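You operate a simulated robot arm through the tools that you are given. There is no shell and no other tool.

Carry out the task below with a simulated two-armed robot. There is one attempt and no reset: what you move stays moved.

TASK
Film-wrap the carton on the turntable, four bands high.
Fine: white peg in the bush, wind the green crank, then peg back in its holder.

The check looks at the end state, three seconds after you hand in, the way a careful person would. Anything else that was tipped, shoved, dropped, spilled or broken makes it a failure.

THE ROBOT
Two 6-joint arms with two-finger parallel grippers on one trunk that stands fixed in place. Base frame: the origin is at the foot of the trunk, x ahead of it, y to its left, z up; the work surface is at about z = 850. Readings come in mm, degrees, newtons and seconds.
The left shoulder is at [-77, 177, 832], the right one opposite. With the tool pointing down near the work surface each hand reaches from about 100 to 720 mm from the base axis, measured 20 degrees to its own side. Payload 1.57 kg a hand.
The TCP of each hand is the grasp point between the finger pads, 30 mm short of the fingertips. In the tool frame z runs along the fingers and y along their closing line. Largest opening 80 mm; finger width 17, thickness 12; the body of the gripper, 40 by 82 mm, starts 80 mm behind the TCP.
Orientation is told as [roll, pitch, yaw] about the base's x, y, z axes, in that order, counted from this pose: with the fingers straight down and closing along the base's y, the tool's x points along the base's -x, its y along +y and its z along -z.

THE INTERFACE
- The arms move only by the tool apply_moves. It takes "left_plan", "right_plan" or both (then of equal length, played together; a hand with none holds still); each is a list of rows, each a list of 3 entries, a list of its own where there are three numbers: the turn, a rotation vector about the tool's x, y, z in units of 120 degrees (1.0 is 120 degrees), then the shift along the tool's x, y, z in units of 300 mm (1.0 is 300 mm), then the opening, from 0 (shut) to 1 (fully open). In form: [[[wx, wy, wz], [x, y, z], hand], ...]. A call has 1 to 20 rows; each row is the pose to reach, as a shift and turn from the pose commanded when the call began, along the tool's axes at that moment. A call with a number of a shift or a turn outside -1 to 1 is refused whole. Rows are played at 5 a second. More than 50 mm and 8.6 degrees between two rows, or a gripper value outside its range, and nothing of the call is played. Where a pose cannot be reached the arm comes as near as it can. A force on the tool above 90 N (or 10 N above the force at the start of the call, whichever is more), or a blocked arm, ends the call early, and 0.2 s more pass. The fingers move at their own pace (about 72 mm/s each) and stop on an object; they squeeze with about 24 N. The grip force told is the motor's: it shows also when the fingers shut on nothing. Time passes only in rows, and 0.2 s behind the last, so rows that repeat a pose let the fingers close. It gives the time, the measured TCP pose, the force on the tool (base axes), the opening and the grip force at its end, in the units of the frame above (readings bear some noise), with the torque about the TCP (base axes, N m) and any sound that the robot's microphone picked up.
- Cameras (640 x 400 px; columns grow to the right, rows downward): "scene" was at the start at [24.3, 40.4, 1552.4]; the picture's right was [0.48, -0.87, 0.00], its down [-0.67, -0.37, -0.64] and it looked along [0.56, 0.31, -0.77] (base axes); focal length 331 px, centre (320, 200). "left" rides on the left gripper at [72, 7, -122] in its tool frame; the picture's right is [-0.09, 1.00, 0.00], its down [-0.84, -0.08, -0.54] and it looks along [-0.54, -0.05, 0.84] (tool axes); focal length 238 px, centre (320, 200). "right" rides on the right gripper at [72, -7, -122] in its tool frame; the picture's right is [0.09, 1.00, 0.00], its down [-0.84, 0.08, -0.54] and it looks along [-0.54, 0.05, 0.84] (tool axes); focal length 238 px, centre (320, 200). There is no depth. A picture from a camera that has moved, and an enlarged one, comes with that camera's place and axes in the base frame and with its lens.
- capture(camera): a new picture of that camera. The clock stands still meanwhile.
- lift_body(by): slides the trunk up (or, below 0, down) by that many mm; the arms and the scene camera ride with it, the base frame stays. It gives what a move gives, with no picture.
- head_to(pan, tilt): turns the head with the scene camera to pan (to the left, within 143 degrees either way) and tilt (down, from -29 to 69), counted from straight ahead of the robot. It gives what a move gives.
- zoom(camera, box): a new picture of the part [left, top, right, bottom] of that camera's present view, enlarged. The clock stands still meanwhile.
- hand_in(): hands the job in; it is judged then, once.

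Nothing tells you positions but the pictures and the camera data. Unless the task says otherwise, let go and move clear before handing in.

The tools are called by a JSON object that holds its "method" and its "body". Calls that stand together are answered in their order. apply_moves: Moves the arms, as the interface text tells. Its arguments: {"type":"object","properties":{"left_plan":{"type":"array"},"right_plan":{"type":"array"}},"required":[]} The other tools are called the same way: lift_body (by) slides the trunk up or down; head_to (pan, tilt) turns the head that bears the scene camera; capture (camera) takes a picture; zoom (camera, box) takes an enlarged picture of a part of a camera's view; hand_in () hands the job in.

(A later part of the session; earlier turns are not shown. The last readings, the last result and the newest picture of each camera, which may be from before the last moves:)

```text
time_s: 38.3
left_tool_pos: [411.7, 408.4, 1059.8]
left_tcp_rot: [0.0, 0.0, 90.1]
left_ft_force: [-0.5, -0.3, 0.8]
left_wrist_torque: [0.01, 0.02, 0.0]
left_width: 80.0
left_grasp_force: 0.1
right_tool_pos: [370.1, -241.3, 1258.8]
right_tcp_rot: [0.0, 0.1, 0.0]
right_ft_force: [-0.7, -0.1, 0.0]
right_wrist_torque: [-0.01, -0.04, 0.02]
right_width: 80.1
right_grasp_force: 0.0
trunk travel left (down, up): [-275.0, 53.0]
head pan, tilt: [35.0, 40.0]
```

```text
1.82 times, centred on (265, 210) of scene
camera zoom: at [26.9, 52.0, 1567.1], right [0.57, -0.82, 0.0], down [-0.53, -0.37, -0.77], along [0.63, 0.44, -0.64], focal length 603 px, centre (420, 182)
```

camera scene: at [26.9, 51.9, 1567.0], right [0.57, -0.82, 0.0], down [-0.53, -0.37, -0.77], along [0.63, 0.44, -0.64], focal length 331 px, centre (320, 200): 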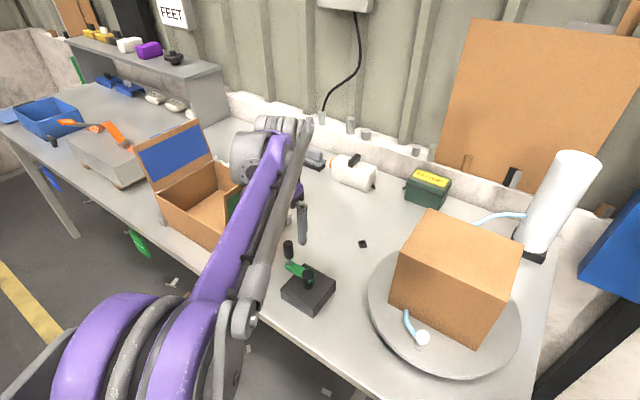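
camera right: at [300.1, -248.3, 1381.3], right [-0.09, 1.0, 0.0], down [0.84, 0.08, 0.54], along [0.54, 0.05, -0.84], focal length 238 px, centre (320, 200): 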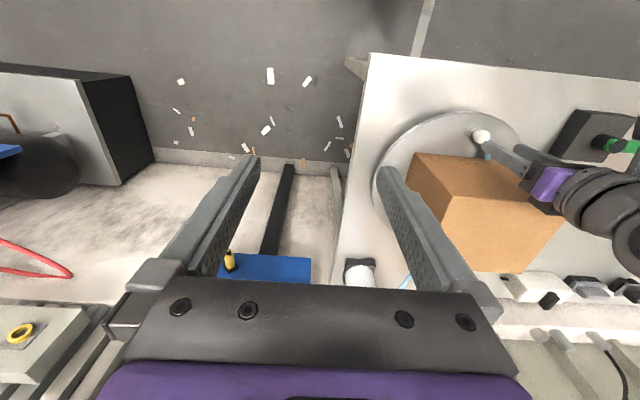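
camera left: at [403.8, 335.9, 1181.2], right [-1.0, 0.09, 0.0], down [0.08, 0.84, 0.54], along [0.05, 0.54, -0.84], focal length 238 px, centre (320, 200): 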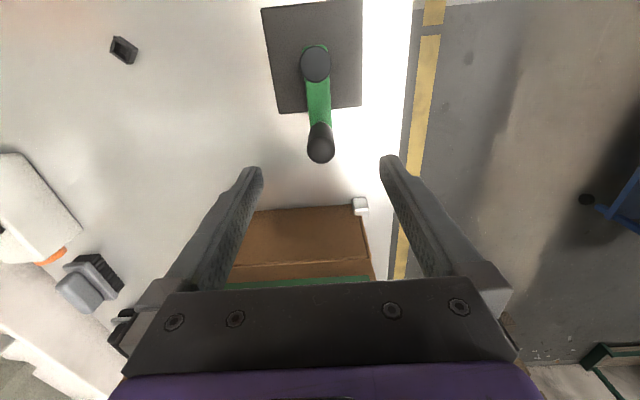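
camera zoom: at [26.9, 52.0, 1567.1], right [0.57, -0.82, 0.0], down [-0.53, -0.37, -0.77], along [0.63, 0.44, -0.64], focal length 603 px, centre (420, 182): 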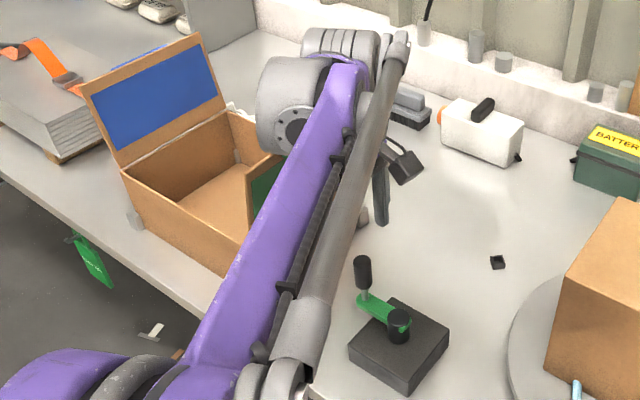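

The handle is centred between the fingers. I'll lean 10°, go down to just cover the handle's upper 30 mm, and look before closing.

{"method": "apply_moves", "body": {"left_plan": [[[0, -0.042, 0], [0.004, 0.002, 0], 1], [[0, -0.0833, 0], [0.0083, 0.0033, 0.02], 1], [[0, -0.0833, 0], [0.0083, 0.0033, 0.07], 1], [[0, -0.0833, 0], [0.0083, 0.0033, 0.12], 1], [[0, -0.0833, 0], [0.0083, 0.0033, 0.17], 1], [[0, -0.0833, 0], [0.0083, 0.0033, 0.2067], 1], [[0, -0.0833, 0], [0.0083, 0.0033, 0.2067], 1]]}}

{"method": "capture", "body": {"camera": "left"}}

{"method": "zoom", "body": {"camera": "scene", "box": [180, 100, 350, 320]}}

```text
time_s: 39.9
left_tool_pos: [411.4, 406.9, 996.3]
left_tcp_rot: [0.1, -10.0, 89.9]
left_ft_force: [0.2, 0.0, -0.5]
left_wrist_torque: [0.01, -0.01, -0.01]
left_width: 80.2
left_grasp_force: 0.1
right_tool_pos: [372.0, -242.2, 1258.3]
right_tcp_rot: [-0.1, 0.0, 0.0]
right_ft_force: [-0.2, -1.0, 0.9]
right_wrist_torque: [0.01, -0.01, 0.02]
right_width: 80.0
right_grasp_force: 0.0
trunk travel left (down, up): [-275.0, 53.0]
head pan, tilt: [35.0, 40.0]
```

```text
taken
camera left: at [402.8, 313.3, 1104.8], right [-1.0, 0.09, 0.02], down [0.08, 0.73, 0.68], along [0.05, 0.68, -0.73], focal length 238 px, centre (320, 200)
```

left: 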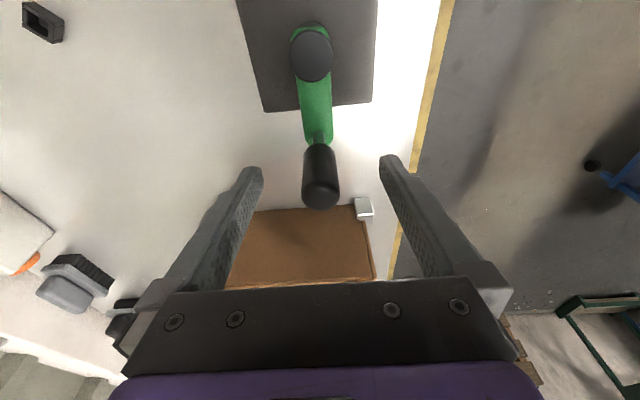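

```text
1.82 times, centred on (265, 210) of scene
camera zoom: at [26.8, 51.9, 1567.1], right [0.57, -0.82, 0.0], down [-0.53, -0.37, -0.77], along [0.63, 0.44, -0.64], focal length 603 px, centre (420, 182)
```

zoom: 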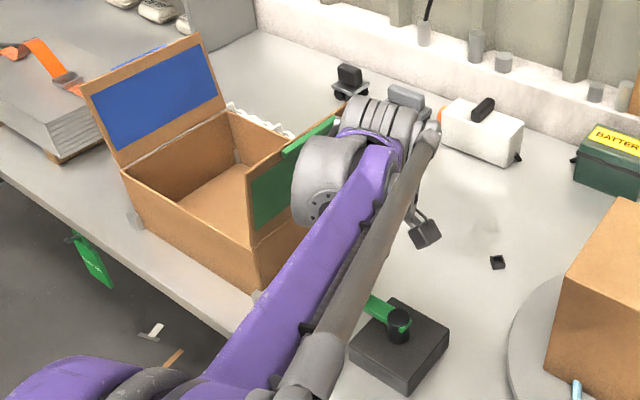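

The wrist is clear of the flap and the handle stands centred between the pads. I'll close on the handle.

{"method": "apply_moves", "body": {"left_plan": [[[0, 0, 0], [0, 0, 0], 0.6], [[0, 0, 0], [0, 0, 0], 0.3], [[0, 0, 0], [0, 0, 0], 0.0], [[0, 0, 0], [0, 0, 0], 0.0], [[0, 0, 0], [0, 0, 0], 0.0]]}}

{"method": "capture", "body": {"camera": "left"}}

```text
time_s: 41.1
left_tool_pos: [409.6, 406.1, 997.2]
left_tcp_rot: [0.1, -10.0, 90.1]
left_ft_force: [-1.6, -0.1, -2.2]
left_wrist_torque: [0.04, 0.06, 0.03]
left_width: 22.4
left_grasp_force: 35.2
right_tool_pos: [371.4, -241.8, 1259.5]
right_tcp_rot: [0.0, -0.1, 0.0]
right_ft_force: [-0.6, -0.7, -0.1]
right_wrist_torque: [0.0, 0.01, -0.05]
right_width: 80.0
right_grasp_force: 0.0
trunk travel left (down, up): [-275.0, 53.0]
head pan, tilt: [35.0, 40.0]
```

```text
taken
camera left: at [402.6, 313.4, 1104.9], right [-1.0, 0.09, 0.02], down [0.08, 0.73, 0.68], along [0.05, 0.68, -0.73], focal length 238 px, centre (320, 200)
```

left: 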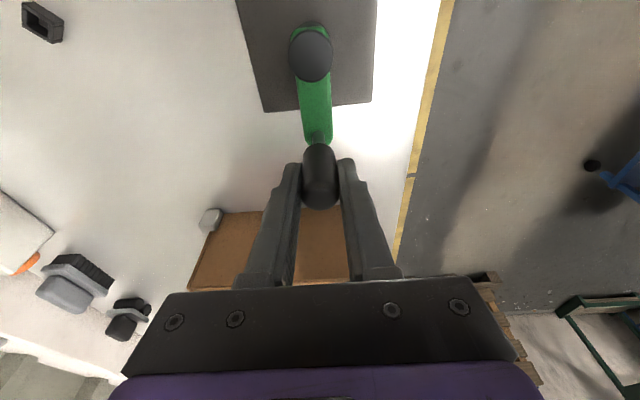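

The handle is gripped, with an axis radius of about 56 mm from the hub. I'll try a small 20° clockwise move first, toward +x, and watch what the turntable does.

{"method": "apply_moves", "body": {"left_plan": [[[0, 0, 0], [0.0007, -0.0163, -0.0001], 0], [[0, 0, 0], [0.0028, -0.0324, -0.0005], 0], [[0, 0, 0], [0.0063, -0.0483, -0.0011], 0], [[0, 0, 0], [0.0111, -0.0638, -0.002], 0], [[0, 0, 0], [0.0111, -0.0638, -0.002], 0]]}}

{"method": "capture", "body": {"camera": "left"}}

{"method": "capture", "body": {"camera": "scene"}}

```text
time_s: 42.3
left_tool_pos: [415.0, 402.9, 999.9]
left_tcp_rot: [0.6, -9.7, 90.3]
left_ft_force: [-83.2, 0.0, -24.3]
left_wrist_torque: [0.38, -0.22, 0.17]
left_width: 33.9
left_grasp_force: 41.5
right_tool_pos: [361.7, -238.9, 1259.8]
right_tcp_rot: [0.0, -0.5, 0.1]
right_ft_force: [0.3, 0.5, 0.3]
right_wrist_torque: [0.0, -0.03, 0.03]
right_width: 79.8
right_grasp_force: 0.1
trunk travel left (down, up): [-275.0, 53.0]
head pan, tilt: [35.0, 40.0]
```

```text
taken
camera left: at [410.6, 311.3, 1107.8], right [-1.0, 0.08, 0.03], down [0.08, 0.73, 0.67], along [0.04, 0.67, -0.74], focal length 238 px, centre (320, 200)
```

left: 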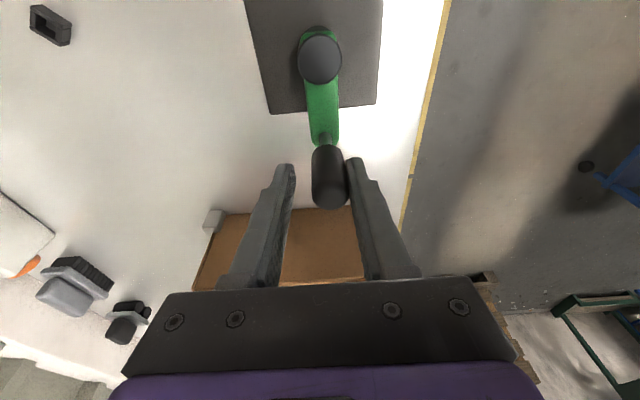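

```text
taken
camera scene: at [15.1, 53.8, 1567.1], right [0.57, -0.82, 0.01], down [-0.52, -0.37, -0.77], along [0.63, 0.44, -0.64], focal length 331 px, centre (320, 200)
```

scene: 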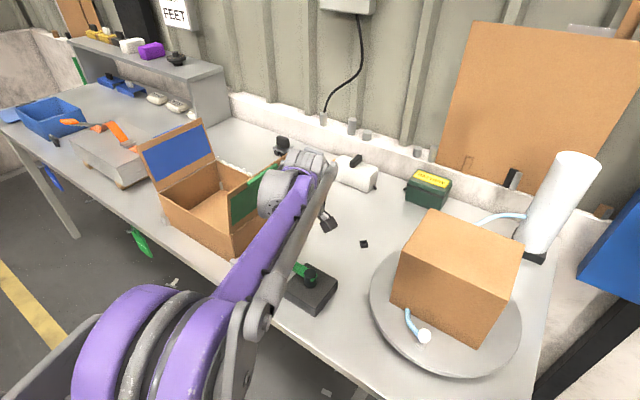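

That direction is blocked; the resistance rose to 83 N and the handle didn't move, so it seems to be a one-way crank. I'll return to the start point at once and check that nothing shifted.

{"method": "apply_moves", "body": {"left_plan": [[[0, 0, 0], [-0.006, 0.02, 0.001], 0.1], [[0, 0, 0], [-0.0095, 0.042, 0.0018], 0.1], [[0, 0, 0], [-0.0111, 0.0638, 0.002], 0.1], [[0, 0, 0], [-0.0111, 0.0638, 0.002], 0.0], [[0, 0, 0], [-0.0111, 0.0638, 0.002], 0.0]]}}

{"method": "capture", "body": {"camera": "left"}}

{"method": "capture", "body": {"camera": "scene"}}

```text
time_s: 43.5
left_tool_pos: [410.5, 405.5, 996.8]
left_tcp_rot: [-0.1, -10.0, 90.0]
left_ft_force: [-5.3, -3.8, 5.1]
left_wrist_torque: [-0.93, 0.66, 0.0]
left_width: 22.2
left_grasp_force: 35.7
right_tool_pos: [371.0, -241.5, 1259.1]
right_tcp_rot: [-0.1, -0.1, 0.0]
right_ft_force: [0.2, -0.9, 0.5]
right_wrist_torque: [-0.01, -0.02, -0.02]
right_width: 80.1
right_grasp_force: 0.1
trunk travel left (down, up): [-275.0, 53.0]
head pan, tilt: [35.0, 40.0]
```

```text
taken
camera left: at [402.3, 312.5, 1105.3], right [-1.0, 0.09, 0.01], down [0.08, 0.73, 0.68], along [0.05, 0.68, -0.73], focal length 238 px, centre (320, 200)
```

left: 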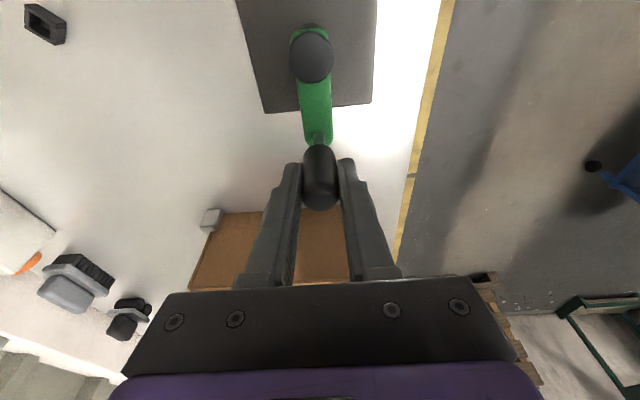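

```text
taken
camera scene: at [25.8, 51.3, 1567.1], right [0.57, -0.82, 0.0], down [-0.53, -0.37, -0.77], along [0.63, 0.44, -0.64], focal length 331 px, centre (320, 200)
```

scene: 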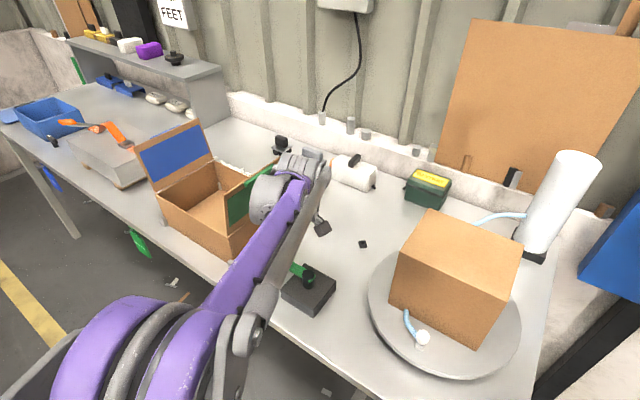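

Nothing shifted, and the handle is gripped as before. Now I'll try 10° counterclockwise, toward −x.

{"method": "apply_moves", "body": {"left_plan": [[[0, 0, 0], [0.0002, 0.0081, 0], 0], [[0, 0, 0], [0.0007, 0.0163, -0.0001], 0], [[0, 0, 0], [0.0016, 0.0244, -0.0003], 0], [[0, 0, 0], [0.0028, 0.0324, -0.0005], 0]]}}

{"method": "capture", "body": {"camera": "left"}}

{"method": "zoom", "body": {"camera": "scene", "box": [340, 190, 560, 390]}}

```text
time_s: 44.5
left_tool_pos: [400.4, 404.3, 998.0]
left_tcp_rot: [0.0, -10.0, 90.0]
left_ft_force: [5.1, -6.7, 9.9]
left_wrist_torque: [-0.42, 0.1, 0.01]
left_width: 22.5
left_grasp_force: 34.8
right_tool_pos: [371.7, -243.8, 1259.0]
right_tcp_rot: [0.1, 0.0, 0.0]
right_ft_force: [-0.3, -1.2, 0.0]
right_wrist_torque: [0.03, 0.01, -0.01]
right_width: 79.7
right_grasp_force: 0.0
trunk travel left (down, up): [-275.0, 53.0]
head pan, tilt: [35.0, 40.0]
```

```text
taken
camera left: at [392.9, 311.5, 1105.2], right [-1.0, 0.09, 0.02], down [0.08, 0.73, 0.68], along [0.05, 0.68, -0.73], focal length 238 px, centre (320, 200)
```

left: 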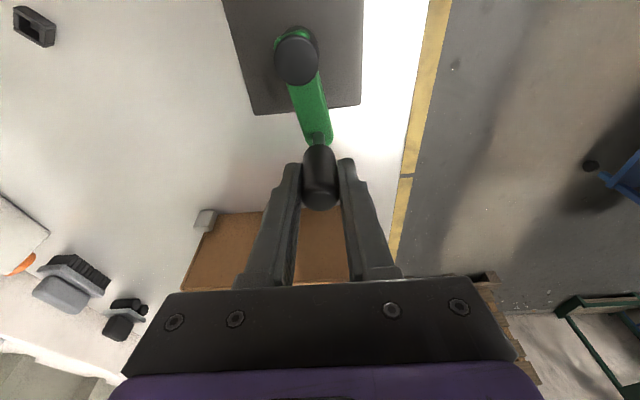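

```text
2.00 times, centred on (450, 290) of scene
camera zoom: at [27.1, 50.4, 1567.2], right [0.57, -0.82, 0.0], down [-0.53, -0.37, -0.77], along [0.63, 0.44, -0.64], focal length 663 px, centre (60, 20)
```

zoom: 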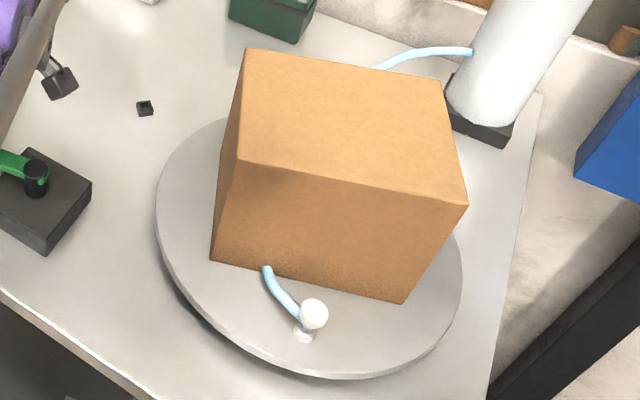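

It turns freely counterclockwise. I'll continue around the arc to 190° and watch the forces, the turntable and any sound.

{"method": "apply_moves", "body": {"left_plan": [[[0, 0, 0], [0.0083, 0.0314, -0.0015], 0], [[0, 0, 0], [0.0218, 0.0609, -0.0039], 0], [[0, 0, 0], [0.0402, 0.0876, -0.0071], 0], [[0, 0, 0], [0.0629, 0.1106, -0.0111], 0], [[0, 0, 0], [0.0891, 0.1292, -0.0157], 0], [[0, 0, 0], [0.1182, 0.143, -0.0209], 0], [[0, 0, 0], [0.1492, 0.1514, -0.0263], 0], [[0, 0, 0], [0.1811, 0.1543, -0.032], 0], [[0, 0, 0], [0.213, 0.1514, -0.0376], 0]]}}

{"method": "capture", "body": {"camera": "left"}}

{"method": "capture", "body": {"camera": "scene"}}

{"method": "zoom", "body": {"camera": "scene", "box": [340, 190, 560, 390]}}

```text
time_s: 46.5
left_tool_pos: [355.6, 338.3, 997.6]
left_tcp_rot: [-0.1, -10.0, 89.9]
left_ft_force: [14.7, -2.1, 17.0]
left_wrist_torque: [-0.7, -0.23, -0.01]
left_width: 22.4
left_grasp_force: 34.8
right_tool_pos: [373.4, -242.0, 1257.9]
right_tcp_rot: [0.0, 0.1, 0.0]
right_ft_force: [-0.4, 0.0, -0.3]
right_wrist_torque: [0.02, 0.01, -0.01]
right_width: 80.0
right_grasp_force: 0.0
trunk travel left (down, up): [-275.0, 53.0]
head pan, tilt: [35.0, 40.0]
```

```text
taken
camera left: at [348.9, 245.3, 1104.9], right [-1.0, 0.09, 0.02], down [0.08, 0.73, 0.68], along [0.05, 0.68, -0.73], focal length 238 px, centre (320, 200)
```

left: 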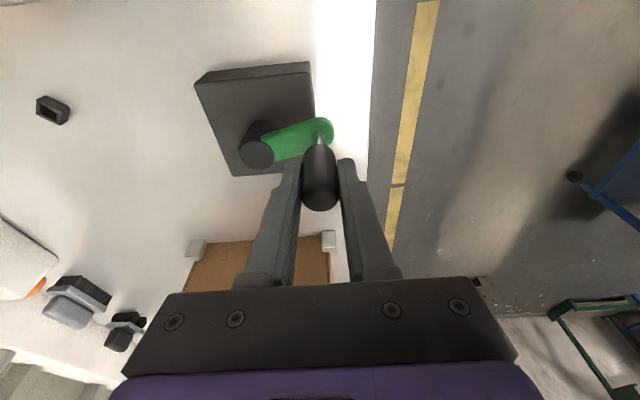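

```text
taken
camera scene: at [28.4, 49.8, 1567.1], right [0.57, -0.82, 0.0], down [-0.53, -0.37, -0.77], along [0.63, 0.44, -0.64], focal length 331 px, centre (320, 200)
```

scene: 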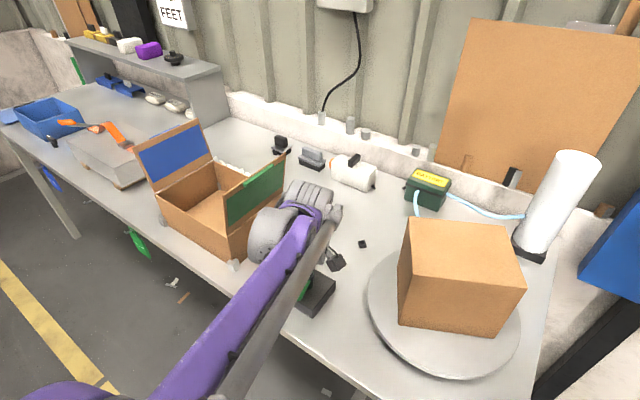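

```text
2.00 times, centred on (450, 290) of scene
camera zoom: at [28.4, 49.8, 1567.1], right [0.57, -0.82, 0.0], down [-0.53, -0.37, -0.77], along [0.63, 0.44, -0.64], focal length 663 px, centre (60, 20)
```

zoom: 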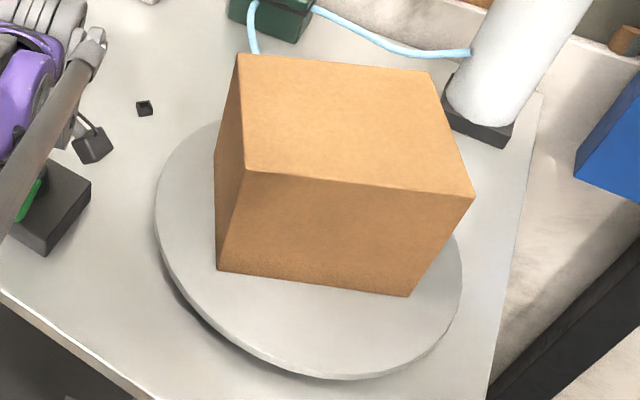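

The turntable turns counterclockwise at about twice the crank angle: the peg has gone round to the back and the carton is near 200°. A slight inward pull suggests the hub sits about 2 mm further in +x, so I'll correct the circle and go on to 270°.

{"method": "apply_moves", "body": {"left_plan": [[[0, 0, 0], [0.0273, -0.0173, -0.0074], 0], [[0, 0, 0], [0.0556, -0.0309, -0.0149], 0], [[0, 0, 0], [0.0815, -0.0493, -0.0195], 0], [[0, 0, 0], [0.1039, -0.072, -0.0234], 0], [[0, 0, 0], [0.122, -0.0983, -0.0266], 0], [[0, 0, 0], [0.1354, -0.1275, -0.029], 0], [[0, 0, 0], [0.1436, -0.1585, -0.0304], 0], [[0, 0, 0], [0.1464, -0.1905, -0.0309], 0]]}}

{"method": "capture", "body": {"camera": "left"}}

{"method": "capture", "body": {"camera": "scene"}}

{"method": "zoom", "body": {"camera": "scene", "box": [340, 160, 600, 390]}}

```text
time_s: 48.3
left_tool_pos: [414.4, 294.8, 998.0]
left_tcp_rot: [0.0, -10.0, 90.0]
left_ft_force: [3.2, -4.7, -13.1]
left_wrist_torque: [-0.77, -0.11, 0.0]
left_width: 22.3
left_grasp_force: 35.7
right_tool_pos: [373.1, -240.9, 1257.9]
right_tcp_rot: [-0.1, 0.0, 0.0]
right_ft_force: [0.9, -0.2, 0.2]
right_wrist_torque: [-0.01, 0.0, -0.02]
right_width: 80.2
right_grasp_force: 0.0
trunk travel left (down, up): [-275.0, 53.0]
head pan, tilt: [35.0, 40.0]
```

```text
taken
camera left: at [407.3, 202.8, 1106.1], right [-1.0, 0.09, 0.02], down [0.08, 0.73, 0.68], along [0.05, 0.68, -0.73], focal length 238 px, centre (320, 200)
```

left: 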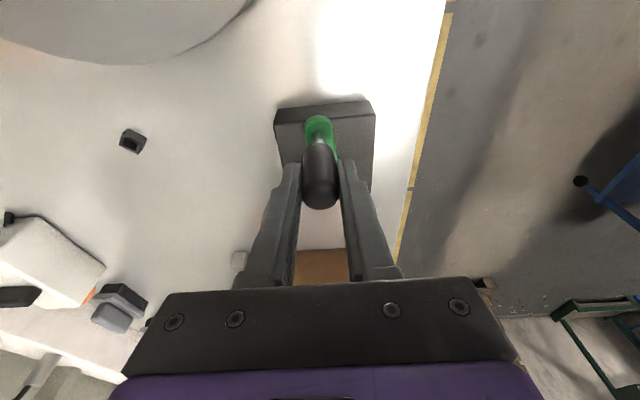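

```text
taken
camera scene: at [29.0, 52.0, 1567.1], right [0.57, -0.82, 0.0], down [-0.53, -0.37, -0.77], along [0.63, 0.44, -0.64], focal length 331 px, centre (320, 200)
```

scene: 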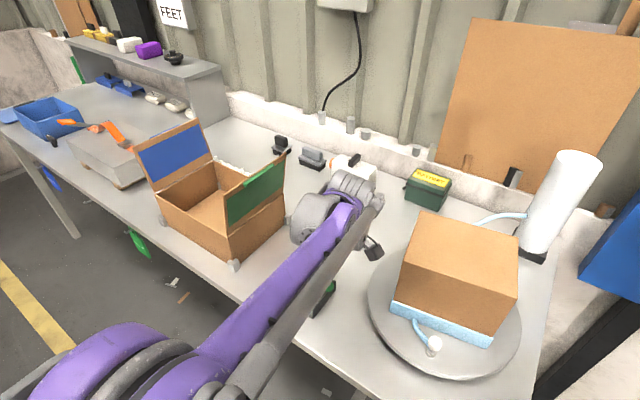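

```text
1.74 times, centred on (470, 275) of scene
camera zoom: at [29.0, 52.0, 1567.1], right [0.57, -0.82, 0.0], down [-0.53, -0.37, -0.77], along [0.63, 0.44, -0.64], focal length 576 px, centre (59, 70)
```

zoom: 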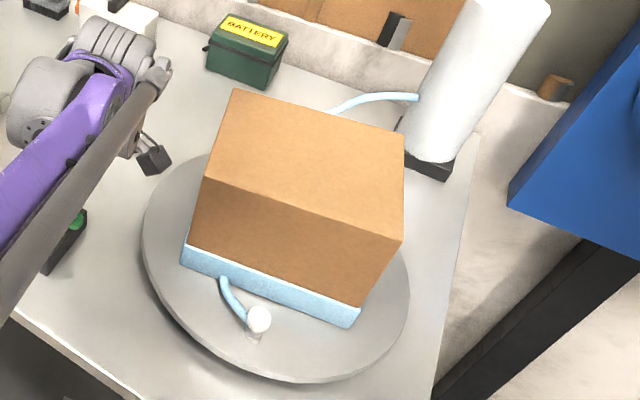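

The first light-blue band appeared at the carton's base after one full turntable turn, so one half crank turn makes about one band. I'll ease z slightly and continue through the next half turn.

{"method": "apply_moves", "body": {"left_plan": [[[0, 0, 0], [-0.0025, -0.032, 0.0025], 0], [[0, 0, 0], [-0.0106, -0.063, 0.0039], 0], [[0, 0, 0], [-0.024, -0.0922, 0.0063], 0], [[0, 0, 0], [-0.0422, -0.1185, 0.0095], 0], [[0, 0, 0], [-0.0646, -0.1412, 0.0135], 0], [[0, 0, 0], [-0.0905, -0.1596, 0.018], 0], [[0, 0, 0], [-0.1192, -0.1732, 0.0231], 0], [[0, 0, 0], [-0.1497, -0.1815, 0.0285], 0], [[0, 0, 0], [-0.1813, -0.1843, 0.0341], 0]]}}

{"method": "capture", "body": {"camera": "left"}}

{"method": "zoom", "body": {"camera": "scene", "box": [340, 160, 600, 390]}}

```text
time_s: 50.3
left_tool_pos: [463.8, 352.9, 998.2]
left_tcp_rot: [0.0, -10.0, 90.1]
left_ft_force: [-19.7, 6.0, -6.1]
left_wrist_torque: [0.25, 0.58, 0.03]
left_width: 22.3
left_grasp_force: 35.2
right_tool_pos: [369.3, -239.5, 1259.2]
right_tcp_rot: [-0.1, -0.1, 0.0]
right_ft_force: [0.4, 0.3, -0.2]
right_wrist_torque: [0.02, 0.02, 0.02]
right_width: 80.0
right_grasp_force: 0.1
trunk travel left (down, up): [-275.0, 53.0]
head pan, tilt: [35.0, 40.0]
```

```text
taken
camera left: at [457.6, 260.8, 1106.3], right [-1.0, 0.09, 0.02], down [0.08, 0.73, 0.68], along [0.05, 0.68, -0.73], focal length 238 px, centre (320, 200)
```

left: 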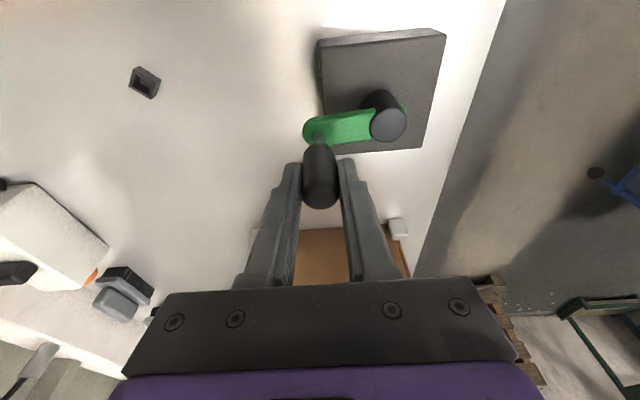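

```text
1.74 times, centred on (470, 275) of scene
camera zoom: at [24.2, 54.3, 1567.0], right [0.57, -0.82, 0.0], down [-0.53, -0.37, -0.77], along [0.63, 0.44, -0.64], focal length 576 px, centre (59, 70)
```

zoom: 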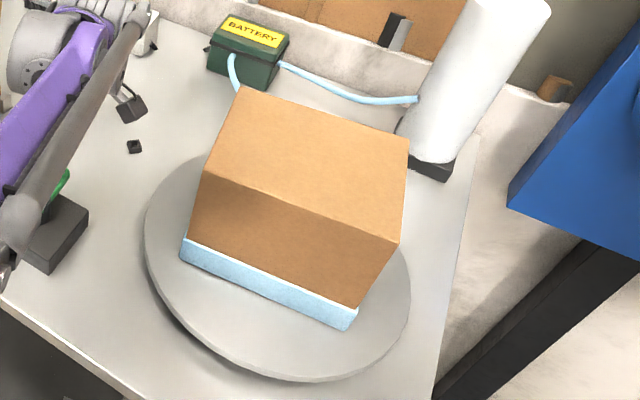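

One band is visible and the turntable is on its second turn. I'll trim the circle slightly smaller, as it pulled about 20 N inward, and carry on to the starting crank angle.

{"method": "apply_moves", "body": {"left_plan": [[[0, 0, 0], [-0.0313, 0.0118, 0.0065], 0], [[0, 0, 0], [-0.0615, 0.02, 0.0119], 0], [[0, 0, 0], [-0.0898, 0.0334, 0.0169], 0], [[0, 0, 0], [-0.1154, 0.0516, 0.0214], 0], [[0, 0, 0], [-0.1375, 0.074, 0.0253], 0], [[0, 0, 0], [-0.1554, 0.1, 0.0285], 0], [[0, 0, 0], [-0.1686, 0.1288, 0.0308], 0], [[0, 0, 0], [-0.1767, 0.1594, 0.0322], 0], [[0, 0, 0], [-0.1794, 0.191, 0.0327], 0]]}}

{"method": "capture", "body": {"camera": "left"}}

{"method": "capture", "body": {"camera": "scene"}}

{"method": "zoom", "body": {"camera": "scene", "box": [340, 160, 600, 390]}}

```text
time_s: 52.3
left_tool_pos: [406.5, 405.8, 997.9]
left_tcp_rot: [0.1, -9.9, 90.1]
left_ft_force: [-7.4, -0.2, 1.4]
left_wrist_torque: [0.77, 0.27, 0.01]
left_width: 22.5
left_grasp_force: 34.6
right_tool_pos: [369.4, -241.4, 1258.5]
right_tcp_rot: [0.0, 0.0, 0.0]
right_ft_force: [0.2, 0.3, -1.0]
right_wrist_torque: [-0.02, -0.02, 0.0]
right_width: 80.0
right_grasp_force: 0.0
trunk travel left (down, up): [-275.0, 53.0]
head pan, tilt: [35.0, 40.0]
```

```text
taken
camera left: at [399.1, 312.6, 1106.3], right [-1.0, 0.09, 0.02], down [0.08, 0.73, 0.68], along [0.05, 0.68, -0.73], focal length 238 px, centre (320, 200)
```

left: 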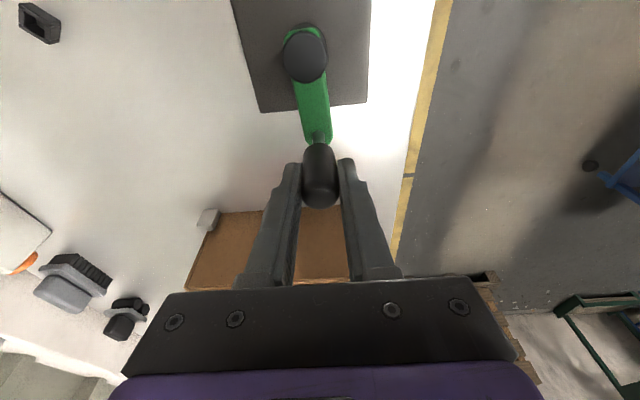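

```text
taken
camera scene: at [23.6, 51.5, 1566.9], right [0.57, -0.82, 0.0], down [-0.52, -0.37, -0.77], along [0.63, 0.44, -0.64], focal length 331 px, centre (320, 200)
```

scene: 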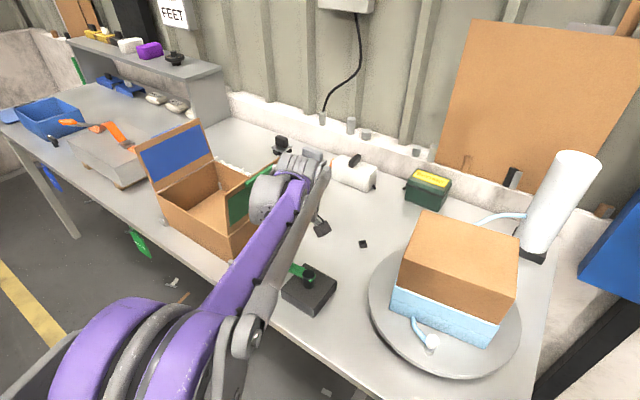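

```text
1.74 times, centred on (470, 275) of scene
camera zoom: at [23.6, 51.5, 1566.9], right [0.57, -0.82, 0.0], down [-0.52, -0.37, -0.77], along [0.63, 0.44, -0.64], focal length 576 px, centre (59, 70)
```

zoom: 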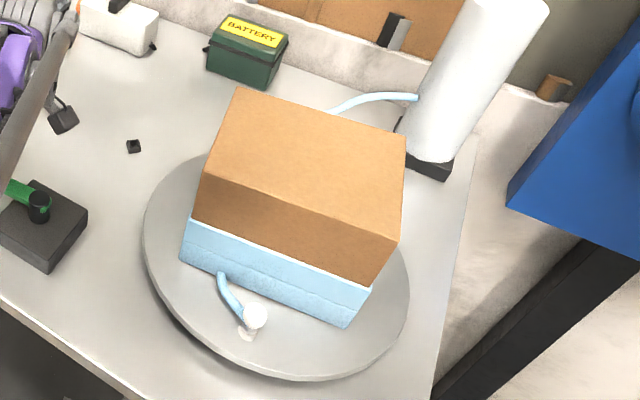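

Two bands are on and the peg is back at the front, so each half crank turn gives one band. I'll do the next half turn, from 90° to 270°, for the third band.

{"method": "apply_moves", "body": {"left_plan": [[[0, 0, 0], [0.0027, 0.0316, -0.0005], 0], [[0, 0, 0], [0.0108, 0.0622, -0.0019], 0], [[0, 0, 0], [0.024, 0.091, -0.0042], 0], [[0, 0, 0], [0.0419, 0.117, -0.0074], 0], [[0, 0, 0], [0.064, 0.1394, -0.0113], 0], [[0, 0, 0], [0.0896, 0.1576, -0.0158], 0], [[0, 0, 0], [0.118, 0.171, -0.0208], 0], [[0, 0, 0], [0.1481, 0.1792, -0.0262], 0], [[0, 0, 0], [0.1793, 0.182, -0.0317], 0], [[0, 0, 0], [0.2104, 0.1792, -0.0372], 0], [[0, 0, 0], [0.2406, 0.171, -0.0425], 0], [[0, 0, 0], [0.2689, 0.1576, -0.0475], 0], [[0, 0, 0], [0.2945, 0.1394, -0.052], 0], [[0, 0, 0], [0.3166, 0.117, -0.0559], 0], [[0, 0, 0], [0.3345, 0.091, -0.0591], 0], [[0, 0, 0], [0.3477, 0.0622, -0.0614], 0], [[0, 0, 0], [0.3558, 0.0316, -0.0629], 0], [[0, 0, 0], [0.3585, 0, -0.0633], 0]]}}

{"method": "capture", "body": {"camera": "left"}}

{"method": "zoom", "body": {"camera": "scene", "box": [340, 160, 600, 390]}}

```text
time_s: 56.1
left_tool_pos: [412.2, 294.8, 997.2]
left_tcp_rot: [-0.2, -10.0, 90.0]
left_ft_force: [4.7, -1.9, 10.9]
left_wrist_torque: [-0.82, -0.15, 0.02]
left_width: 22.7
left_grasp_force: 35.9
right_tool_pos: [372.5, -241.3, 1257.9]
right_tcp_rot: [0.0, 0.1, 0.0]
right_ft_force: [0.4, 0.1, 0.6]
right_wrist_torque: [0.02, -0.01, 0.0]
right_width: 80.1
right_grasp_force: 0.1
trunk travel left (down, up): [-275.0, 53.0]
head pan, tilt: [35.0, 40.0]
```

```text
taken
camera left: at [404.8, 202.8, 1105.7], right [-1.0, 0.09, 0.01], down [0.08, 0.73, 0.68], along [0.05, 0.68, -0.73], focal length 238 px, centre (320, 200)
```

left: 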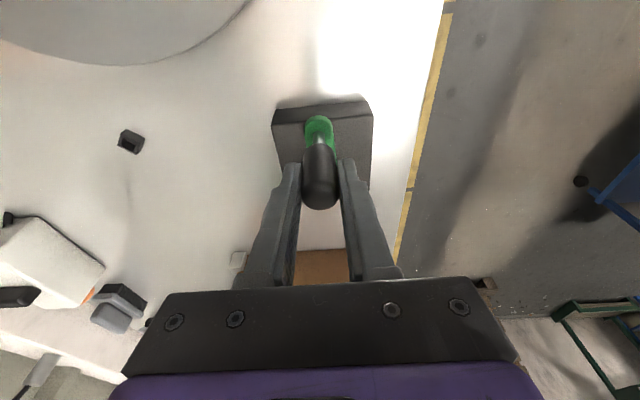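

```text
1.74 times, centred on (470, 275) of scene
camera zoom: at [28.3, 51.4, 1567.2], right [0.57, -0.82, 0.0], down [-0.53, -0.37, -0.77], along [0.63, 0.44, -0.64], focal length 576 px, centre (59, 70)
```

zoom: 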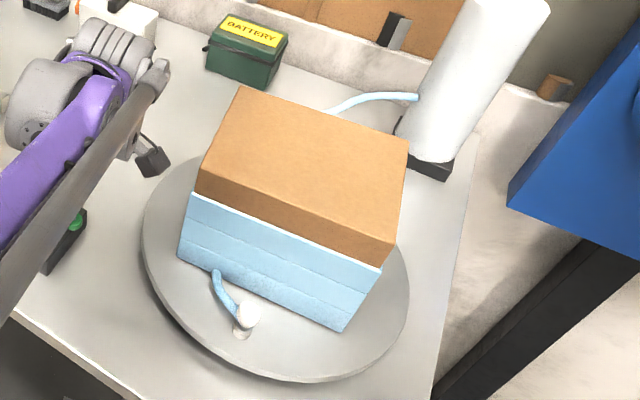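

Three bands are on. I'll do the last half turn from 270° to 90° and check the band count before any extra.

{"method": "apply_moves", "body": {"left_plan": [[[0, 0, 0], [-0.0027, -0.0316, -0.0011], 0], [[0, 0, 0], [-0.0108, -0.0622, 0.0003], 0], [[0, 0, 0], [-0.024, -0.091, 0.0026], 0], [[0, 0, 0], [-0.0419, -0.117, 0.0058], 0], [[0, 0, 0], [-0.064, -0.1394, 0.0097], 0], [[0, 0, 0], [-0.0896, -0.1576, 0.0142], 0], [[0, 0, 0], [-0.118, -0.171, 0.0192], 0], [[0, 0, 0], [-0.1481, -0.1792, 0.0246], 0], [[0, 0, 0], [-0.1793, -0.182, 0.0301], 0], [[0, 0, 0], [-0.2104, -0.1792, 0.0356], 0], [[0, 0, 0], [-0.2406, -0.171, 0.0409], 0], [[0, 0, 0], [-0.2689, -0.1576, 0.0459], 0], [[0, 0, 0], [-0.2945, -0.1394, 0.0504], 0], [[0, 0, 0], [-0.3166, -0.117, 0.0543], 0], [[0, 0, 0], [-0.3345, -0.091, 0.0575], 0], [[0, 0, 0], [-0.3477, -0.0622, 0.0598], 0], [[0, 0, 0], [-0.3558, -0.0316, 0.0613], 0], [[0, 0, 0], [-0.3585, 0, 0.0617], 0]]}}

{"method": "capture", "body": {"camera": "left"}}

{"method": "zoom", "body": {"camera": "scene", "box": [340, 160, 600, 390]}}

```text
time_s: 59.9
left_tool_pos: [408.4, 405.2, 997.7]
left_tcp_rot: [0.1, -10.0, 90.1]
left_ft_force: [-4.7, -5.0, -7.4]
left_wrist_torque: [0.51, 0.17, -0.05]
left_width: 22.4
left_grasp_force: 35.3
right_tool_pos: [370.7, -242.0, 1257.8]
right_tcp_rot: [0.0, 0.0, 0.1]
right_ft_force: [0.3, 0.3, 0.1]
right_wrist_torque: [0.0, -0.04, -0.03]
right_width: 80.0
right_grasp_force: 0.2
trunk travel left (down, up): [-275.0, 53.0]
head pan, tilt: [35.0, 40.0]
```

```text
taken
camera left: at [400.9, 312.8, 1106.0], right [-1.0, 0.09, 0.02], down [0.08, 0.73, 0.68], along [0.05, 0.68, -0.73], focal length 238 px, centre (320, 200)
```

left: 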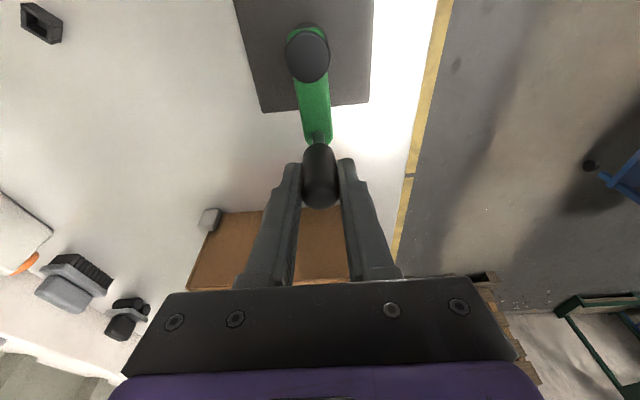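

```text
1.74 times, centred on (470, 275) of scene
camera zoom: at [25.4, 51.7, 1566.9], right [0.57, -0.82, 0.0], down [-0.53, -0.37, -0.77], along [0.63, 0.44, -0.64], focal length 576 px, centre (59, 70)
```

zoom: 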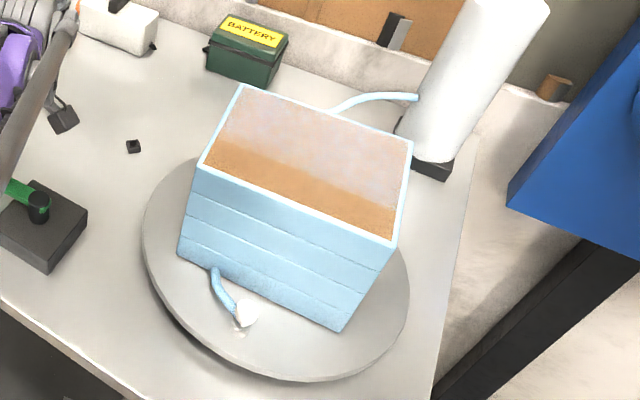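

Four bands now cover the carton. I'll add a slight 3° so the count is well past its threshold, then open the fingers and rise off the handle.

{"method": "apply_moves", "body": {"left_plan": [[[0, 0, 0], [0.0001, 0.0048, 0], 0], [[0, 0, 0], [0.0002, 0.0095, 0], 0], [[0, 0, 0], [0.0002, 0.0085, 0], 0.3], [[0, 0, 0], [0.0002, 0.0085, 0], 0.55], [[0, 0, 0], [0.0002, 0.0085, 0], 0.6], [[0, 0, 0], [0.0002, 0.0085, 0], 0.6]]}}

{"method": "capture", "body": {"camera": "left"}}

{"method": "zoom", "body": {"camera": "scene", "box": [340, 160, 600, 390]}}

```text
time_s: 61.3
left_tool_pos: [407.5, 405.4, 998.1]
left_tcp_rot: [0.0, -10.0, 90.0]
left_ft_force: [0.6, 0.0, -0.5]
left_wrist_torque: [-0.05, -0.01, 0.04]
left_width: 48.0
left_grasp_force: 0.0
right_tool_pos: [371.7, -240.9, 1258.8]
right_tcp_rot: [0.0, 0.1, 0.0]
right_ft_force: [0.2, -0.1, -0.9]
right_wrist_torque: [-0.02, 0.0, 0.0]
right_width: 80.1
right_grasp_force: 0.0
trunk travel left (down, up): [-275.0, 53.0]
head pan, tilt: [35.0, 40.0]
```

```text
taken
camera left: at [399.8, 312.8, 1105.9], right [-1.0, 0.09, 0.02], down [0.08, 0.73, 0.68], along [0.05, 0.68, -0.73], focal length 238 px, centre (320, 200)
```

left: 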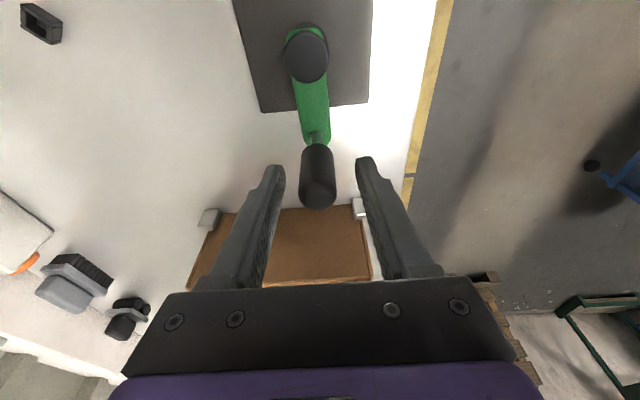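

```text
1.74 times, centred on (470, 275) of scene
camera zoom: at [26.9, 52.0, 1567.1], right [0.57, -0.82, 0.0], down [-0.53, -0.37, -0.77], along [0.63, 0.44, -0.64], focal length 576 px, centre (59, 70)
```

zoom: 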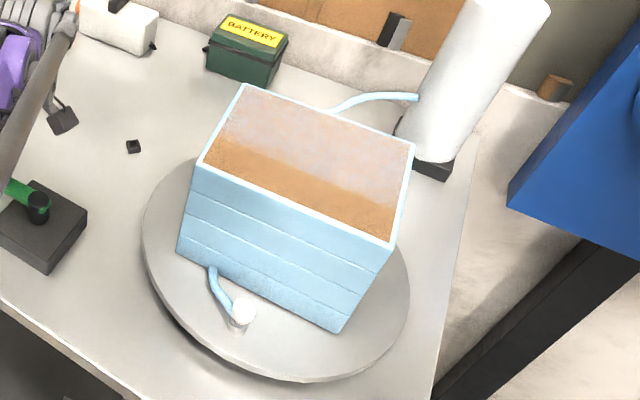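

Released: the handle stands free and the peg is at the front with four bands on the carton. I'll raise the hand off the handle.

{"method": "apply_moves", "body": {"left_plan": [[[0, 0, 0], [-0.0101, 0, -0.0575], 0.7], [[0, 0, 0], [-0.0203, 0, -0.1149], 0.8], [[0, 0, 0], [-0.0304, 0, -0.1724], 0.9], [[0, 0, 0], [-0.0406, 0, -0.2298], 1], [[0, 0, 0], [-0.0522, 0, -0.2955], 1], [[0, 0, 0], [-0.0522, 0, -0.2955], 1]]}}

{"method": "head_to", "body": {"pan": 10, "tilt": 45}}

{"method": "capture", "body": {"camera": "scene"}}

{"method": "zoom", "body": {"camera": "scene", "box": [240, 150, 420, 310]}}

{"method": "capture", "body": {"camera": "right"}}

```text
time_s: 62.7
left_tool_pos: [407.3, 405.5, 1087.9]
left_tcp_rot: [0.1, -10.0, 90.1]
left_ft_force: [-0.2, -0.1, 0.5]
left_wrist_torque: [0.01, 0.0, 0.03]
left_width: 80.1
left_grasp_force: 0.1
right_tool_pos: [370.8, -241.5, 1258.2]
right_tcp_rot: [0.0, 0.0, 0.1]
right_ft_force: [-0.8, -0.7, -0.2]
right_wrist_torque: [-0.01, -0.02, 0.01]
right_width: 79.9
right_grasp_force: 0.0
trunk travel left (down, up): [-275.0, 53.0]
head pan, tilt: [35.0, 40.0]
```

```text
time_s: 63.6
left_tool_pos: [407.7, 405.5, 1087.2]
left_tcp_rot: [0.0, -9.9, 90.1]
left_ft_force: [0.1, 0.4, 0.3]
left_wrist_torque: [0.0, -0.01, -0.01]
left_width: 80.2
left_grasp_force: 0.0
right_tool_pos: [371.4, -241.8, 1258.2]
right_tcp_rot: [0.0, 0.0, 0.0]
right_ft_force: [-0.6, 0.1, 0.1]
right_wrist_torque: [0.02, -0.02, 0.04]
right_width: 79.9
right_grasp_force: 0.0
trunk travel left (down, up): [-275.0, 53.0]
head pan, tilt: [10.0, 45.0]
```

```text
taken
camera scene: at [37.3, 17.4, 1559.8], right [0.17, -0.98, 0.0], down [-0.7, -0.12, -0.71], along [0.7, 0.12, -0.71], focal length 331 px, centre (320, 200)
```

scene: 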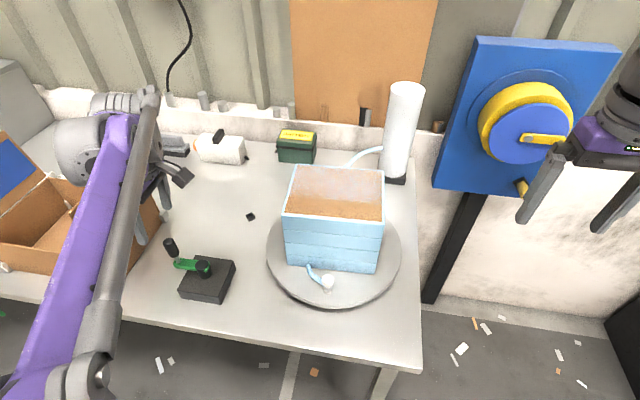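

```text
2.50 times, centred on (330, 230) of scene
camera zoom: at [37.3, 17.4, 1559.8], right [0.17, -0.98, 0.0], down [-0.7, -0.12, -0.71], along [0.7, 0.12, -0.71], focal length 829 px, centre (295, 125)
```

zoom: 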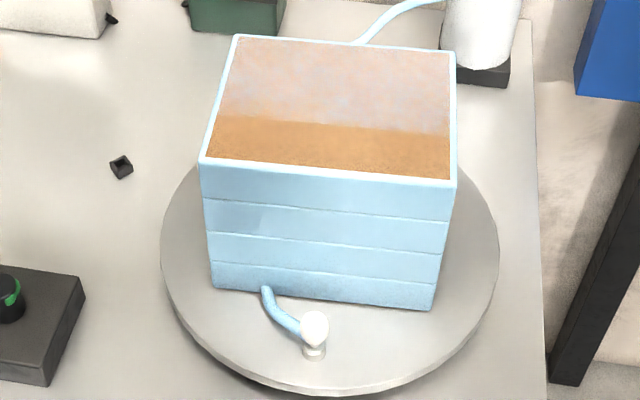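

```text
taken
camera right: at [300.0, -248.3, 1381.3], right [-0.09, 1.0, 0.0], down [0.84, 0.08, 0.54], along [0.54, 0.05, -0.84], focal length 238 px, centre (320, 200)
```

right: 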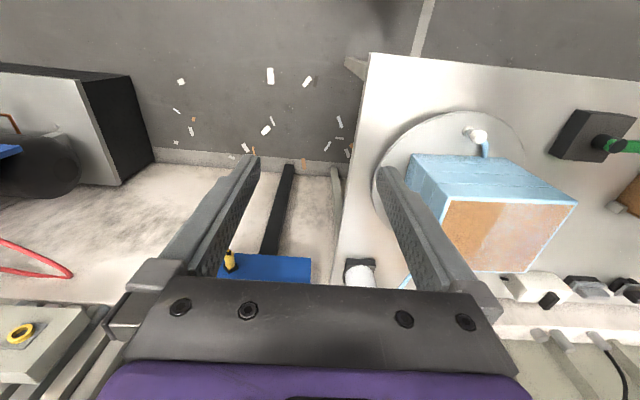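

All four bands reach to the carton's top, and the peg now stands at about (415, 66) in the bush. I'll level the hand and turn it back while moving toward the peg above carton height.

{"method": "apply_moves", "body": {"left_plan": [[[0, 0.042, 0], [0, 0, 0], 1], [[0, 0.0833, 0], [0, 0, 0], 1], [[0, 0.0833, 0], [0, 0, 0], 1]]}}

{"method": "apply_moves", "body": {"left_plan": [[[0, 0, 0.0682], [0.0483, 0, -0.0121], 1], [[0, 0, 0.1364], [0.0966, 0, -0.0242], 1], [[0, 0, 0.2045], [0.1449, 0, -0.0363], 1], [[0, 0, 0.2727], [0.1932, 0, -0.0484], 1], [[0, 0, 0.3409], [0.2415, 0, -0.0605], 1], [[0, 0, 0.4091], [0.2898, 0, -0.0726], 1], [[0, 0, 0.4773], [0.3381, 0, -0.0847], 1], [[0, 0, 0.5455], [0.3864, 0, -0.0968], 1], [[0, 0, 0.6136], [0.4347, 0, -0.1089], 1], [[0, 0, 0.6818], [0.483, 0, -0.121], 1], [[0, 0, 0.75], [0.5313, 0, -0.1333], 1], [[0, 0, 0.75], [0.614, 0, -0.1333], 0.9], [[0, 0, 0.75], [0.698, 0, -0.1333], 0.8], [[0, 0, 0.75], [0.782, 0, -0.1333], 0.7], [[0, 0, 0.75], [0.866, 0, -0.1333], 0.6], [[0, 0, 0.75], [0.95, 0, -0.1333], 0.6], [[0, 0, 0.75], [0.95, 0, -0.1333], 0.6]]}}

{"method": "capture", "body": {"camera": "left"}}

{"method": "capture", "body": {"camera": "scene"}}

```text
time_s: 64.4
left_tool_pos: [406.9, 405.5, 1088.3]
left_tcp_rot: [0.0, 0.1, 90.0]
left_ft_force: [-0.2, 0.3, -0.2]
left_wrist_torque: [0.01, 0.03, -0.04]
left_width: 79.9
left_grasp_force: 0.0
right_tool_pos: [371.2, -241.5, 1258.0]
right_tcp_rot: [0.0, 0.0, -0.1]
right_ft_force: [0.4, 0.2, 1.1]
right_wrist_torque: [-0.02, 0.02, -0.02]
right_width: 80.0
right_grasp_force: 0.1
trunk travel left (down, up): [-275.0, 53.0]
head pan, tilt: [10.0, 45.0]
```

```text
time_s: 68.0
left_tool_pos: [408.0, 119.7, 1130.0]
left_tcp_rot: [0.0, 0.0, 0.1]
left_ft_force: [-0.7, -1.1, -0.3]
left_wrist_torque: [0.01, -0.05, -0.01]
left_width: 48.0
left_grasp_force: 0.1
right_tool_pos: [370.4, -242.0, 1257.8]
right_tcp_rot: [-0.1, 0.0, -0.1]
right_ft_force: [-0.1, 1.7, 0.4]
right_wrist_torque: [-0.01, 0.0, -0.01]
right_width: 80.2
right_grasp_force: 0.0
trunk travel left (down, up): [-275.0, 53.0]
head pan, tilt: [10.0, 45.0]
```

```text
taken
camera left: at [335.2, 126.4, 1250.9], right [0.09, 1.0, 0.0], down [0.84, -0.08, 0.54], along [0.54, -0.05, -0.84], focal length 238 px, centre (320, 200)
```

left: 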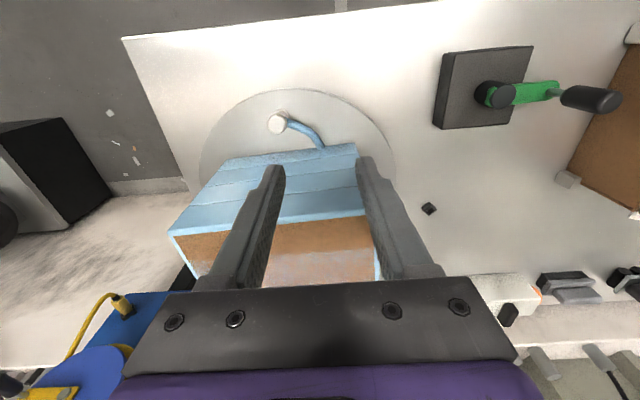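

```text
taken
camera scene: at [37.2, 17.7, 1559.8], right [0.17, -0.98, 0.0], down [-0.7, -0.12, -0.71], along [0.7, 0.12, -0.71], focal length 331 px, centre (320, 200)
```

scene: 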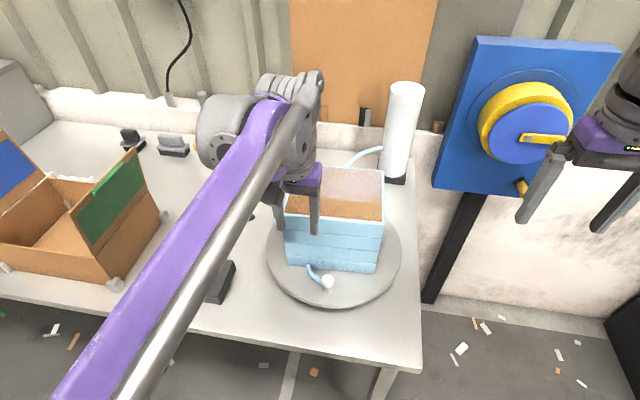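

The knob is at about (415, 64.5). I'll move above it with the fingers half open and come down to 1010 for a close check.

{"method": "apply_moves", "body": {"left_plan": [[[0, 0, 0], [-0.0117, -0.09, 0], 0.6], [[0, 0, 0], [-0.0233, -0.1833, 0.03], 0.6], [[0, 0, 0], [-0.0233, -0.1833, 0.12], 0.6], [[0, 0, 0], [-0.0233, -0.1833, 0.21], 0.6], [[0, 0, 0], [-0.0233, -0.1833, 0.3], 0.6], [[0, 0, 0], [-0.0233, -0.1833, 0.39], 0.6], [[0, 0, 0], [-0.0233, -0.1833, 0.39], 0.6]]}}

{"method": "capture", "body": {"camera": "left"}}

{"method": "zoom", "body": {"camera": "left", "box": [280, 100, 360, 200]}}

{"method": "zoom", "body": {"camera": "scene", "box": [295, 240, 355, 300]}}

```text
time_s: 69.6
left_tool_pos: [414.8, 65.8, 1011.3]
left_tcp_rot: [0.0, 0.0, 0.1]
left_ft_force: [0.5, 0.2, -0.3]
left_wrist_torque: [0.02, -0.01, 0.02]
left_width: 48.4
left_grasp_force: 0.1
right_tool_pos: [371.5, -240.3, 1258.4]
right_tcp_rot: [0.0, 0.0, 0.0]
right_ft_force: [0.8, 0.2, 0.1]
right_wrist_torque: [0.02, -0.02, -0.01]
right_width: 80.0
right_grasp_force: 0.0
trunk travel left (down, up): [-275.0, 53.0]
head pan, tilt: [10.0, 45.0]
```

```text
taken
camera left: at [341.6, 71.2, 1133.3], right [0.09, 1.0, 0.0], down [0.84, -0.08, 0.54], along [0.54, -0.05, -0.84], focal length 238 px, centre (320, 200)
```

left: 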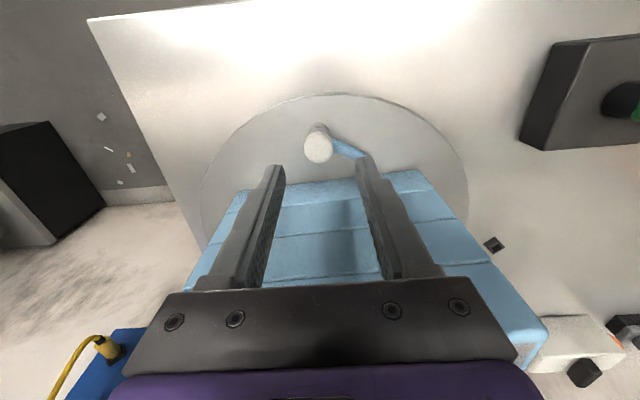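

```text
4.00 times, centred on (320, 150) of left
camera zoom: at [341.6, 71.2, 1133.3], right [0.09, 1.0, 0.0], down [0.84, -0.08, 0.54], along [0.54, -0.05, -0.84], focal length 953 px, centre (320, 400)
```

zoom: 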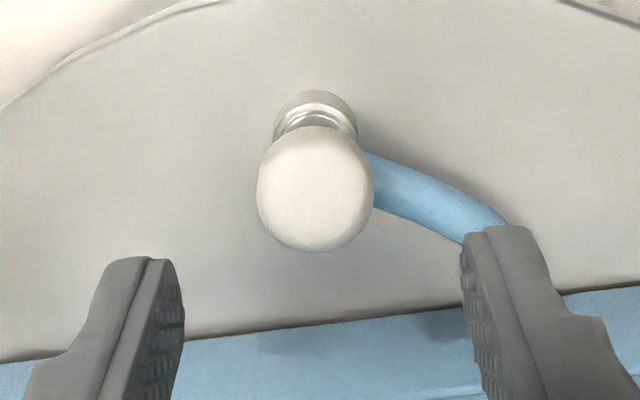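

```text
6.67 times, centred on (325, 270) of scene
camera zoom: at [37.1, 17.3, 1559.8], right [0.17, -0.98, 0.0], down [-0.7, -0.12, -0.71], along [0.7, 0.12, -0.71], focal length 2210 px, centre (287, -267)
```

zoom: 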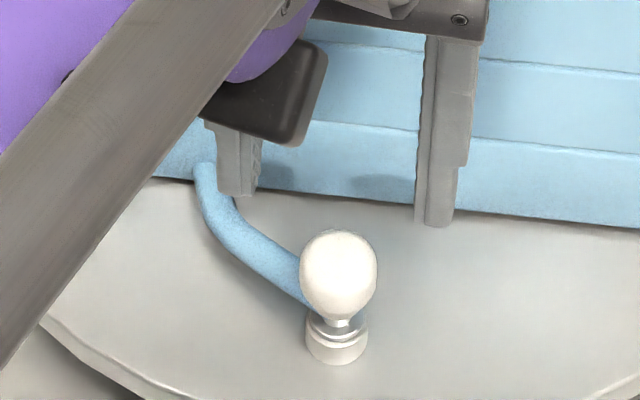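

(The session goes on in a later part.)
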